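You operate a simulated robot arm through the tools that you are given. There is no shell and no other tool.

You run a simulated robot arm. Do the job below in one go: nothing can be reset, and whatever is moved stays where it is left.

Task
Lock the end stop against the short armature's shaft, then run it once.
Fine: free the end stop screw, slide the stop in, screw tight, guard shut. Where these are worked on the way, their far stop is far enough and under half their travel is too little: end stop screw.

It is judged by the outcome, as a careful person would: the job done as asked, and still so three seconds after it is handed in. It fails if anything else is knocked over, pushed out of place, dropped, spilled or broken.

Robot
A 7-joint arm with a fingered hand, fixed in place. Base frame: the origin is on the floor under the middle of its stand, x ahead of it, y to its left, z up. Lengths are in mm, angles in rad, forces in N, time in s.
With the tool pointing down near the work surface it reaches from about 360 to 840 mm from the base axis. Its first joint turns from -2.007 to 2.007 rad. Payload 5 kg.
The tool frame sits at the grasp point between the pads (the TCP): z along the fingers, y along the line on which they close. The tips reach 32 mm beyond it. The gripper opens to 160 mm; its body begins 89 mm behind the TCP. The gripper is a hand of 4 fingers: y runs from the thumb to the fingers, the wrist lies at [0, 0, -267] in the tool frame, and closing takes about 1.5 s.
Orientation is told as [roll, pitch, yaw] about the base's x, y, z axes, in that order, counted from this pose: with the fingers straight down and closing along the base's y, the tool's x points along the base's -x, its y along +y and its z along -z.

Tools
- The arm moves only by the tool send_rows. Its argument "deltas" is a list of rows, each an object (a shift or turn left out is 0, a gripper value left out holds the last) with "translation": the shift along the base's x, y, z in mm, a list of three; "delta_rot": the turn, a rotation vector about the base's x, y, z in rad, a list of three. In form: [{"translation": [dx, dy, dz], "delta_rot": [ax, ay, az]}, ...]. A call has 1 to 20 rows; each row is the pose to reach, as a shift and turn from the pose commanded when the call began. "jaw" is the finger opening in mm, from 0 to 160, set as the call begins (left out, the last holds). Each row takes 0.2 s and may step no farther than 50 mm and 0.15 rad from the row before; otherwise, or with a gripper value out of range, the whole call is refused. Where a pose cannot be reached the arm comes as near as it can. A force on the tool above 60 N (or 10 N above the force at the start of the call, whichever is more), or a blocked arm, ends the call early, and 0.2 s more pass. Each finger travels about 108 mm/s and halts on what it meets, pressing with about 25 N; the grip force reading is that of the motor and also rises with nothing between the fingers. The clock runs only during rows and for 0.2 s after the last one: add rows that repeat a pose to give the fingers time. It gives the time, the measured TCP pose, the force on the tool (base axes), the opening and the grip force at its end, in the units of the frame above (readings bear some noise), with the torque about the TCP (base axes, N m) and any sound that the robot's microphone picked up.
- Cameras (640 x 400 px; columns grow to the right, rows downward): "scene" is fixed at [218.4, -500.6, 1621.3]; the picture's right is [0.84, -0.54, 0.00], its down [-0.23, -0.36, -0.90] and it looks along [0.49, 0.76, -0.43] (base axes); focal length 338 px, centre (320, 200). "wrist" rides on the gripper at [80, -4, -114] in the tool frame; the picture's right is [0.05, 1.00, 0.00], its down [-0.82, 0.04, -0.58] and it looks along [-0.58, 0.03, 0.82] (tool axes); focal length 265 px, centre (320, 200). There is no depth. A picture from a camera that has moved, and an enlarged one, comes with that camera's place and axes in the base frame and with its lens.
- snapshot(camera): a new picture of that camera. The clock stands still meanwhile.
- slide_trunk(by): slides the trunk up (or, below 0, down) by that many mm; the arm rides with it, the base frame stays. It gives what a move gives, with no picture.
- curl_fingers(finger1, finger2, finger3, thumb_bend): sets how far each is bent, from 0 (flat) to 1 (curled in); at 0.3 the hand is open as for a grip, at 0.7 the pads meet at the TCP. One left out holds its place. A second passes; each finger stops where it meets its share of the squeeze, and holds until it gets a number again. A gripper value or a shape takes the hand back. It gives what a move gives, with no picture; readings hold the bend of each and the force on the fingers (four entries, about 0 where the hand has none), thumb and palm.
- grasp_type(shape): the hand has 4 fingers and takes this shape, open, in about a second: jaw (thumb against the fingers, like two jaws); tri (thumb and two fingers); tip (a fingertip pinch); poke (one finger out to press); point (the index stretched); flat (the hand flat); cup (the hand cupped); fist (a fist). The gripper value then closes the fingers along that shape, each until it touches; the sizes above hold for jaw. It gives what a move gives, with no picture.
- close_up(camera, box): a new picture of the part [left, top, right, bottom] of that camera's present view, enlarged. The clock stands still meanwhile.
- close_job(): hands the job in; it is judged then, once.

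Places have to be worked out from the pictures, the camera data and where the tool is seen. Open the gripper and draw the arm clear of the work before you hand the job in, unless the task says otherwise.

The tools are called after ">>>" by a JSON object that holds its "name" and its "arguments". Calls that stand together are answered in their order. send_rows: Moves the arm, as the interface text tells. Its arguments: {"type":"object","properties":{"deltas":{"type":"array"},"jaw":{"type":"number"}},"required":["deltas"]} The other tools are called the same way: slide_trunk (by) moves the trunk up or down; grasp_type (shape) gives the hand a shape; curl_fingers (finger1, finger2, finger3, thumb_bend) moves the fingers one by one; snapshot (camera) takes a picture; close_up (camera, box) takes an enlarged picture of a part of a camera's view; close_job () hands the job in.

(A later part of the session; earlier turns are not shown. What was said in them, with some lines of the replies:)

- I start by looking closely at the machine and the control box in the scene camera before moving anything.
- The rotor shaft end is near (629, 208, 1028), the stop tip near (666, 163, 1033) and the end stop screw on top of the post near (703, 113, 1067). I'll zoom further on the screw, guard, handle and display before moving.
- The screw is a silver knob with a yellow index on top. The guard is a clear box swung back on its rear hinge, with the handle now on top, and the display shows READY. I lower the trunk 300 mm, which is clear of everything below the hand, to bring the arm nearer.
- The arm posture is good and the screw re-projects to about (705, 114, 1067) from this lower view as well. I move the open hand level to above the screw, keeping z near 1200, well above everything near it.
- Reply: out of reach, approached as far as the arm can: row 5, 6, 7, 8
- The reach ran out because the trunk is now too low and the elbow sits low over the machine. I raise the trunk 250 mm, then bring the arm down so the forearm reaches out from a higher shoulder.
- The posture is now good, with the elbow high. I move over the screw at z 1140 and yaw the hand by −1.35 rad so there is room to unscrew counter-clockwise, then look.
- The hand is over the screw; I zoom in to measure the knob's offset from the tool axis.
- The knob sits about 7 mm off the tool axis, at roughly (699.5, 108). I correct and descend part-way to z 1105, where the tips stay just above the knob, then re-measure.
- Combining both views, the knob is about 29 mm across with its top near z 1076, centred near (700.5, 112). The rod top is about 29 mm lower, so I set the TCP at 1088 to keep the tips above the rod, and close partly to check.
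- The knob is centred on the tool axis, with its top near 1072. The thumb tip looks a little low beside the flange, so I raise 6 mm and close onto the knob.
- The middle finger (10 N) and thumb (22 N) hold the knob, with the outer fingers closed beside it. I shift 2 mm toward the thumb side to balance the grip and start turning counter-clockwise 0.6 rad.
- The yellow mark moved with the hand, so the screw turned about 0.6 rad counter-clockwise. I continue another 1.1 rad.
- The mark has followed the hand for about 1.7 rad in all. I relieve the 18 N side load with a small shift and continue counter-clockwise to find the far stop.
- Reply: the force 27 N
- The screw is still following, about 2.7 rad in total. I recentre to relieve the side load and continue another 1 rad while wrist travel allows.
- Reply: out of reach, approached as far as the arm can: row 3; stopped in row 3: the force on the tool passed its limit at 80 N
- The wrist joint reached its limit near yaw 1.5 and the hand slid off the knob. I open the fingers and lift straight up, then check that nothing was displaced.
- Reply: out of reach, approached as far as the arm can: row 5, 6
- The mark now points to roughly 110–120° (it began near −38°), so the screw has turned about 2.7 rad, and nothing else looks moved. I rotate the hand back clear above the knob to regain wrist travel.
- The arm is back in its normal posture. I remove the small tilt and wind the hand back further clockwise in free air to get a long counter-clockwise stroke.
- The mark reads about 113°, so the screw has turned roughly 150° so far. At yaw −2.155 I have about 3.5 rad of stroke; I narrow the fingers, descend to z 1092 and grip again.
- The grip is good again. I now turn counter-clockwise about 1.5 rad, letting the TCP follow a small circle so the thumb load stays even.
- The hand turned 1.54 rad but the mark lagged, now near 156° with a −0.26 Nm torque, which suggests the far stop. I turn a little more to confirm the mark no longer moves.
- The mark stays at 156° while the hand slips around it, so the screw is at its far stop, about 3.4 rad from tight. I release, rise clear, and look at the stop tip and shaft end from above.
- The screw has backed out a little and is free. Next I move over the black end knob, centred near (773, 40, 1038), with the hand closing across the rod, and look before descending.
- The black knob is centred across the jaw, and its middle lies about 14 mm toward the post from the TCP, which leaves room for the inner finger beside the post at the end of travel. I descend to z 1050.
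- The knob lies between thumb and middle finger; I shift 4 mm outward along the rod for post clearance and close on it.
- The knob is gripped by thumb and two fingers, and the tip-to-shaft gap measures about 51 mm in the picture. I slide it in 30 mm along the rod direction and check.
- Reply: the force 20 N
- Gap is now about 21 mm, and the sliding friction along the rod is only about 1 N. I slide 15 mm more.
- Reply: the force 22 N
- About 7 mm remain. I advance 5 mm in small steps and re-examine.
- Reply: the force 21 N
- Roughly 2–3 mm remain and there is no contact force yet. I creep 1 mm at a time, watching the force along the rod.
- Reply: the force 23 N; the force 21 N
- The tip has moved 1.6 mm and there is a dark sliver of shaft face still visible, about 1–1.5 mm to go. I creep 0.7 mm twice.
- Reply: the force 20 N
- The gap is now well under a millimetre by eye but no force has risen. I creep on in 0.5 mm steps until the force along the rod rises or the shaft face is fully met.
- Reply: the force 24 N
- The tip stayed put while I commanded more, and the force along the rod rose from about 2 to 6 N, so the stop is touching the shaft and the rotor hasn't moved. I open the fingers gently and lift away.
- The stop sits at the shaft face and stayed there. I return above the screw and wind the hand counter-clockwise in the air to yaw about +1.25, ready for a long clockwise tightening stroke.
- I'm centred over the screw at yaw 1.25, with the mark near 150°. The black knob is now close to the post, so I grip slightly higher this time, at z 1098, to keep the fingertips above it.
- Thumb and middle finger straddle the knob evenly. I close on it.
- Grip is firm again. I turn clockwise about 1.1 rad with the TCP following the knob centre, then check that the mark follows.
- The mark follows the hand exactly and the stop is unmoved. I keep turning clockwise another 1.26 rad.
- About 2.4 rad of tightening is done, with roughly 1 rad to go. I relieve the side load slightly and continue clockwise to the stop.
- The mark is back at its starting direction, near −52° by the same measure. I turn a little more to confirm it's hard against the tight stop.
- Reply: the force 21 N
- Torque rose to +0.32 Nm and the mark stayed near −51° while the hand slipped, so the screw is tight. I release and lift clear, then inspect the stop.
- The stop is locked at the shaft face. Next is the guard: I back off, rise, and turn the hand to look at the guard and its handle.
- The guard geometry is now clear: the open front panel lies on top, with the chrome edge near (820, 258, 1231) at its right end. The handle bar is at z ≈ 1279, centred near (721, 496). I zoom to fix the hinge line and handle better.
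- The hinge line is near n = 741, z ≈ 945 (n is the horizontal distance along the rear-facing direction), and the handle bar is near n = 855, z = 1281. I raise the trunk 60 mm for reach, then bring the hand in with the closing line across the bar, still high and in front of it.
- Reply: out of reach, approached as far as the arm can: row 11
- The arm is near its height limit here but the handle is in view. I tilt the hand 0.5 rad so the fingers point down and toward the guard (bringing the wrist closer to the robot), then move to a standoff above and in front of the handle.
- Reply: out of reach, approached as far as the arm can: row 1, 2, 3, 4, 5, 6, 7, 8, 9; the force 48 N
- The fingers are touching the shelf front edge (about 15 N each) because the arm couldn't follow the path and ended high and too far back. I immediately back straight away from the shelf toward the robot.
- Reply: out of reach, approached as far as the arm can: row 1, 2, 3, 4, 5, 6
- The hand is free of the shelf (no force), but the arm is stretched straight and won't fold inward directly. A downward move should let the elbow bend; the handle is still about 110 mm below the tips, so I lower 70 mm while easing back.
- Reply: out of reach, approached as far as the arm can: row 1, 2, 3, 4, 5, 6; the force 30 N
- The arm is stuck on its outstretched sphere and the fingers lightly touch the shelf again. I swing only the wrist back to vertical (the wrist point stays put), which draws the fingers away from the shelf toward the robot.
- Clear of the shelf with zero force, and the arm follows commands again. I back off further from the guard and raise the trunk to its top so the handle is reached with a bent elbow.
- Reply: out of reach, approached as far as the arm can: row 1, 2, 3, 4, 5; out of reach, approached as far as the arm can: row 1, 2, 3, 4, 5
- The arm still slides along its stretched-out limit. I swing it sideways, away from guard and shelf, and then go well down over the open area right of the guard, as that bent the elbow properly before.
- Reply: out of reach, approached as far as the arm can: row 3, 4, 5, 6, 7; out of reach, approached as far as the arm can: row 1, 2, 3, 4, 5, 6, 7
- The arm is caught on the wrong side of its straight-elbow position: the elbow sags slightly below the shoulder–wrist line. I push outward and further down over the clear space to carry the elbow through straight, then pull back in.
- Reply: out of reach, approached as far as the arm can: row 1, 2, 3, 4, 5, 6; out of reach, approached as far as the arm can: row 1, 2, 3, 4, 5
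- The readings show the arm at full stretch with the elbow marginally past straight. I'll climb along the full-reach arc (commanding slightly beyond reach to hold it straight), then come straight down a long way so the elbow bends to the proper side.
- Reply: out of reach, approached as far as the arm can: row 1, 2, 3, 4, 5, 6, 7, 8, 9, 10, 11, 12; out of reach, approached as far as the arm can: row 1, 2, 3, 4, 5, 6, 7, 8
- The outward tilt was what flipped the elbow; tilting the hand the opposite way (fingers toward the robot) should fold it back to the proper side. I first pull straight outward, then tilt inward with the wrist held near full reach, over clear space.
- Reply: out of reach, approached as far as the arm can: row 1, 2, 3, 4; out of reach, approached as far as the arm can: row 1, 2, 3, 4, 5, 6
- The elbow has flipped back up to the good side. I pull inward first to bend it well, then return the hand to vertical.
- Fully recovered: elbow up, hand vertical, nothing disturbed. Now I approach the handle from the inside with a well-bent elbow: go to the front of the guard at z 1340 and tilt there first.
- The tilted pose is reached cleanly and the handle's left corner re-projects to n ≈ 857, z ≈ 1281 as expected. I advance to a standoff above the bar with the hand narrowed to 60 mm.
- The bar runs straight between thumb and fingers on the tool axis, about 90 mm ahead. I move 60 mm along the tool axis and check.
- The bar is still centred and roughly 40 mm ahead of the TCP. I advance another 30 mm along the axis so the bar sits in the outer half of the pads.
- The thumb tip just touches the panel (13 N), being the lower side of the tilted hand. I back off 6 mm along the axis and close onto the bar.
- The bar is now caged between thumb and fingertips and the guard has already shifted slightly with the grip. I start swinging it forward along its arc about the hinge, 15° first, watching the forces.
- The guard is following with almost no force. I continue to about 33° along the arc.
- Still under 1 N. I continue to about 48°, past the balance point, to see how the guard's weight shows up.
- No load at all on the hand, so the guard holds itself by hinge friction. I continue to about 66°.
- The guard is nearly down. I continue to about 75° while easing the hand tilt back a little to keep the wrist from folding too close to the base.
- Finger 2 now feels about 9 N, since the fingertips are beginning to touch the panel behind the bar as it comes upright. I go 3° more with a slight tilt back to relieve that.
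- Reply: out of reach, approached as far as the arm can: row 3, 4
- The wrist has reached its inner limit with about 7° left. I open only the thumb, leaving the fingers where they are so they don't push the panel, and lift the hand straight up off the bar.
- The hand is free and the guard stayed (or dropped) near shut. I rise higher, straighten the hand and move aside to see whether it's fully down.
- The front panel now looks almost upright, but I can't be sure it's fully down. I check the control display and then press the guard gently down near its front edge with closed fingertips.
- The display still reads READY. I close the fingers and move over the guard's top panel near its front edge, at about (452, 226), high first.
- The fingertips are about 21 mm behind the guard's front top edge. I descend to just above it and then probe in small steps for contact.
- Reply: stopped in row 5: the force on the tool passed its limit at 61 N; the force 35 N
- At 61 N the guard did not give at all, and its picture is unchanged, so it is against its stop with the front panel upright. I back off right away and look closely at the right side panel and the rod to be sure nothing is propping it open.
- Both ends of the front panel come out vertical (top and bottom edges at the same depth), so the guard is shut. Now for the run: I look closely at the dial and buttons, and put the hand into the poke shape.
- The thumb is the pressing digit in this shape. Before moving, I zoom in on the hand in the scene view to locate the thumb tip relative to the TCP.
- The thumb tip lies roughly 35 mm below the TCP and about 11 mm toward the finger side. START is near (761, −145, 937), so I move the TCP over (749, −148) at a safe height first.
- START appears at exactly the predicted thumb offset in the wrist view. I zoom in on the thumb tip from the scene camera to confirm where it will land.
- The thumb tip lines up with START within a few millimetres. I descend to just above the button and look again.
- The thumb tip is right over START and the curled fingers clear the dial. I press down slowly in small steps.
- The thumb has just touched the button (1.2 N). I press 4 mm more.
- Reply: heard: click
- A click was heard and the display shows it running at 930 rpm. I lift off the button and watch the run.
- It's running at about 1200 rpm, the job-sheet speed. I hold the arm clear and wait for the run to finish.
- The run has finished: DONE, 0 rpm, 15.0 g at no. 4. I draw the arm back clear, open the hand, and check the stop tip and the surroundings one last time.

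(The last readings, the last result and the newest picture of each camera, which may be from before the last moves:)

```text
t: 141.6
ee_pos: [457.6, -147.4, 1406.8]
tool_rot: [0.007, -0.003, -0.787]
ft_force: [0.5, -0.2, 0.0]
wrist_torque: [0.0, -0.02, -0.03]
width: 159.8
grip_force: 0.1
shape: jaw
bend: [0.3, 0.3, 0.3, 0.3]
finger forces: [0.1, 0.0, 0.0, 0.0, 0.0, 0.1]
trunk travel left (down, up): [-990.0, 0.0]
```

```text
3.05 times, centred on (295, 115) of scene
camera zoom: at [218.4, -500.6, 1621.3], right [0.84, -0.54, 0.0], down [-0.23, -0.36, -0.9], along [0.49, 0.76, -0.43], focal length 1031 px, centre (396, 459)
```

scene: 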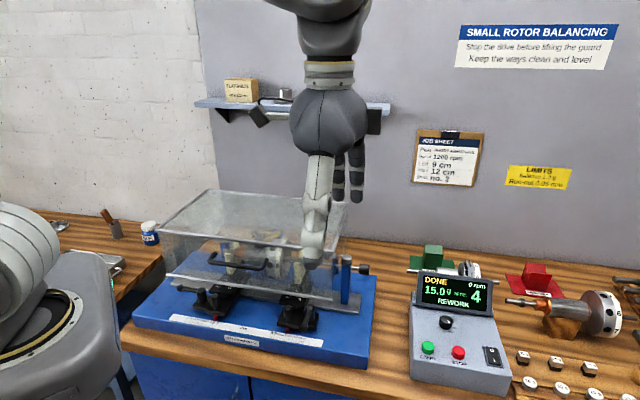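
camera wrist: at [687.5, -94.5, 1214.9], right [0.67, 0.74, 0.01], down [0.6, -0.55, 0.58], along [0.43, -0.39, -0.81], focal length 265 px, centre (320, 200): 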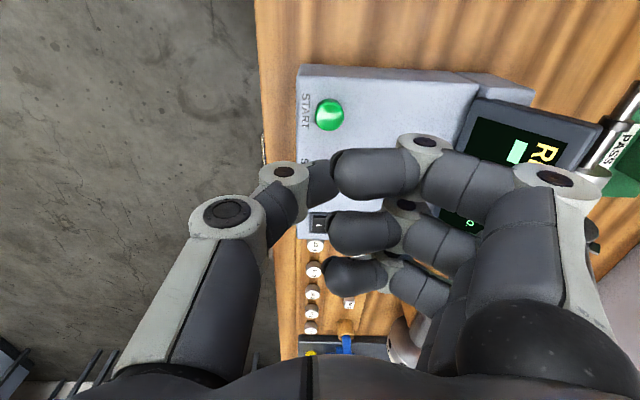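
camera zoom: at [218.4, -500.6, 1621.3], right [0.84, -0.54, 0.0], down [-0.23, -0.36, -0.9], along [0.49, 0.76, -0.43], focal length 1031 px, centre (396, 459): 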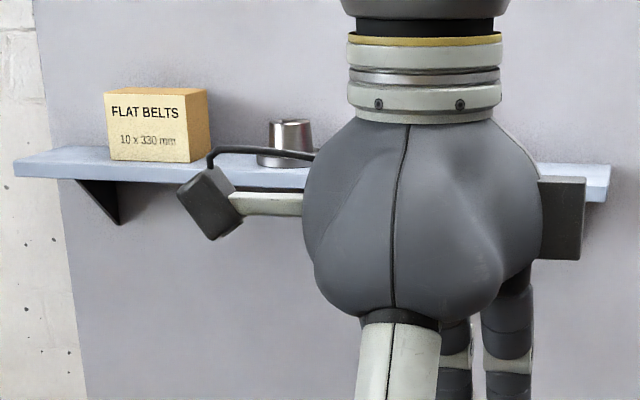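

The hand blocks the line of sight to the stop tip; I move it further aside and check.

>>> {"name": "send_rows", "arguments": {"deltas": [{"translation": [10, -40, 10]}, {"translation": [20, -80, 20]}, {"translation": [30, -120, 30]}, {"translation": [40, -160, 40]}, {"translation": [40, -160, 40]}]}}

>>> {"name": "snapshot", "arguments": {"camera": "scene"}}

>>> {"name": "close_up", "arguments": {"camera": "scene", "box": [290, 240, 350, 285]}}

```text
t: 142.8
ee_pos: [499.6, -305.3, 1448.4]
tool_rot: [0.008, -0.003, -0.788]
ft_force: [-0.4, 0.0, -0.4]
wrist_torque: [-0.03, -0.01, 0.01]
width: 159.5
grip_force: 0.1
shape: jaw
bend: [0.3, 0.3, 0.3, 0.3]
finger forces: [0.1, 0.0, 0.0, 0.0, 0.0, 0.0]
trunk travel left (down, up): [-990.0, 0.0]
```

```text
taken
```

scene: 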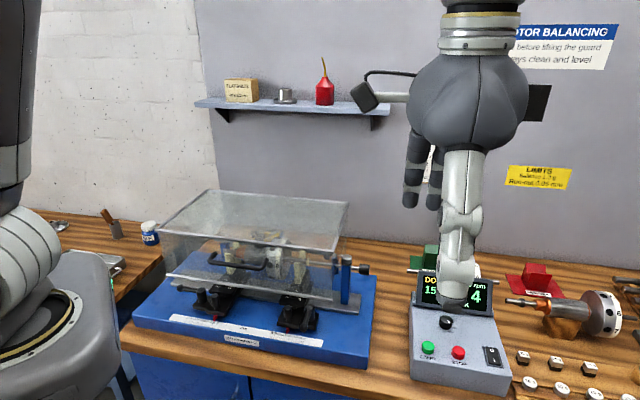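

```text
8.89 times, centred on (320, 262) of scene
camera zoom: at [218.4, -500.6, 1621.3], right [0.84, -0.54, 0.0], down [-0.23, -0.36, -0.9], along [0.49, 0.76, -0.43], focal length 3008 px, centre (320, -356)
```

zoom: 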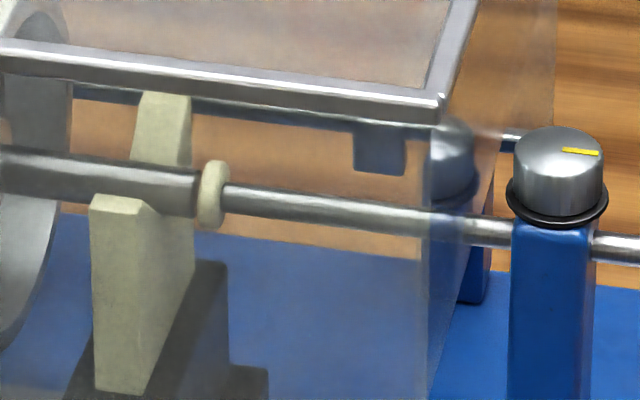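

The stop is still against the shaft, the screw mark is at its tight position, the guard is shut and the run shows DONE. The shelf items are undisturbed, and the hand is open and well clear. I hand the job in.

>>> {"name": "close_job", "arguments": {}}

```text
The job is handed in.
```

The end stop is locked against the armature's shaft and the machine has been run once. I've handed the job in, but I haven't seen a verdict.

- **End stop:** I backed the screw off to its far stop and slid the stop in until it met the shaft. I then turned the screw back to its tight stop. The tip was still against the shaft after the run.
- **Guard:** it is shut, and a firm press on the top did not move it.
- **Run:** START clicked and the machine ran at about 1200 rpm, then stopped by itself. The display shows DONE, 15.0 g at no. 4, REWORK.

While reaching for the guard handle, the fingers touched the front edge of the shelf twice, at about 15 N and 9 N per finger. The box, the metal cylinder and the oil can on the shelf look undisturbed. Pressing the guard peaked at 61 N, which tripped the arm's force stop. Turning the screw earlier reached 80 N when the wrist hit its limit. I saw no damage from any of these.

The hand is open and the arm is clear of the work.
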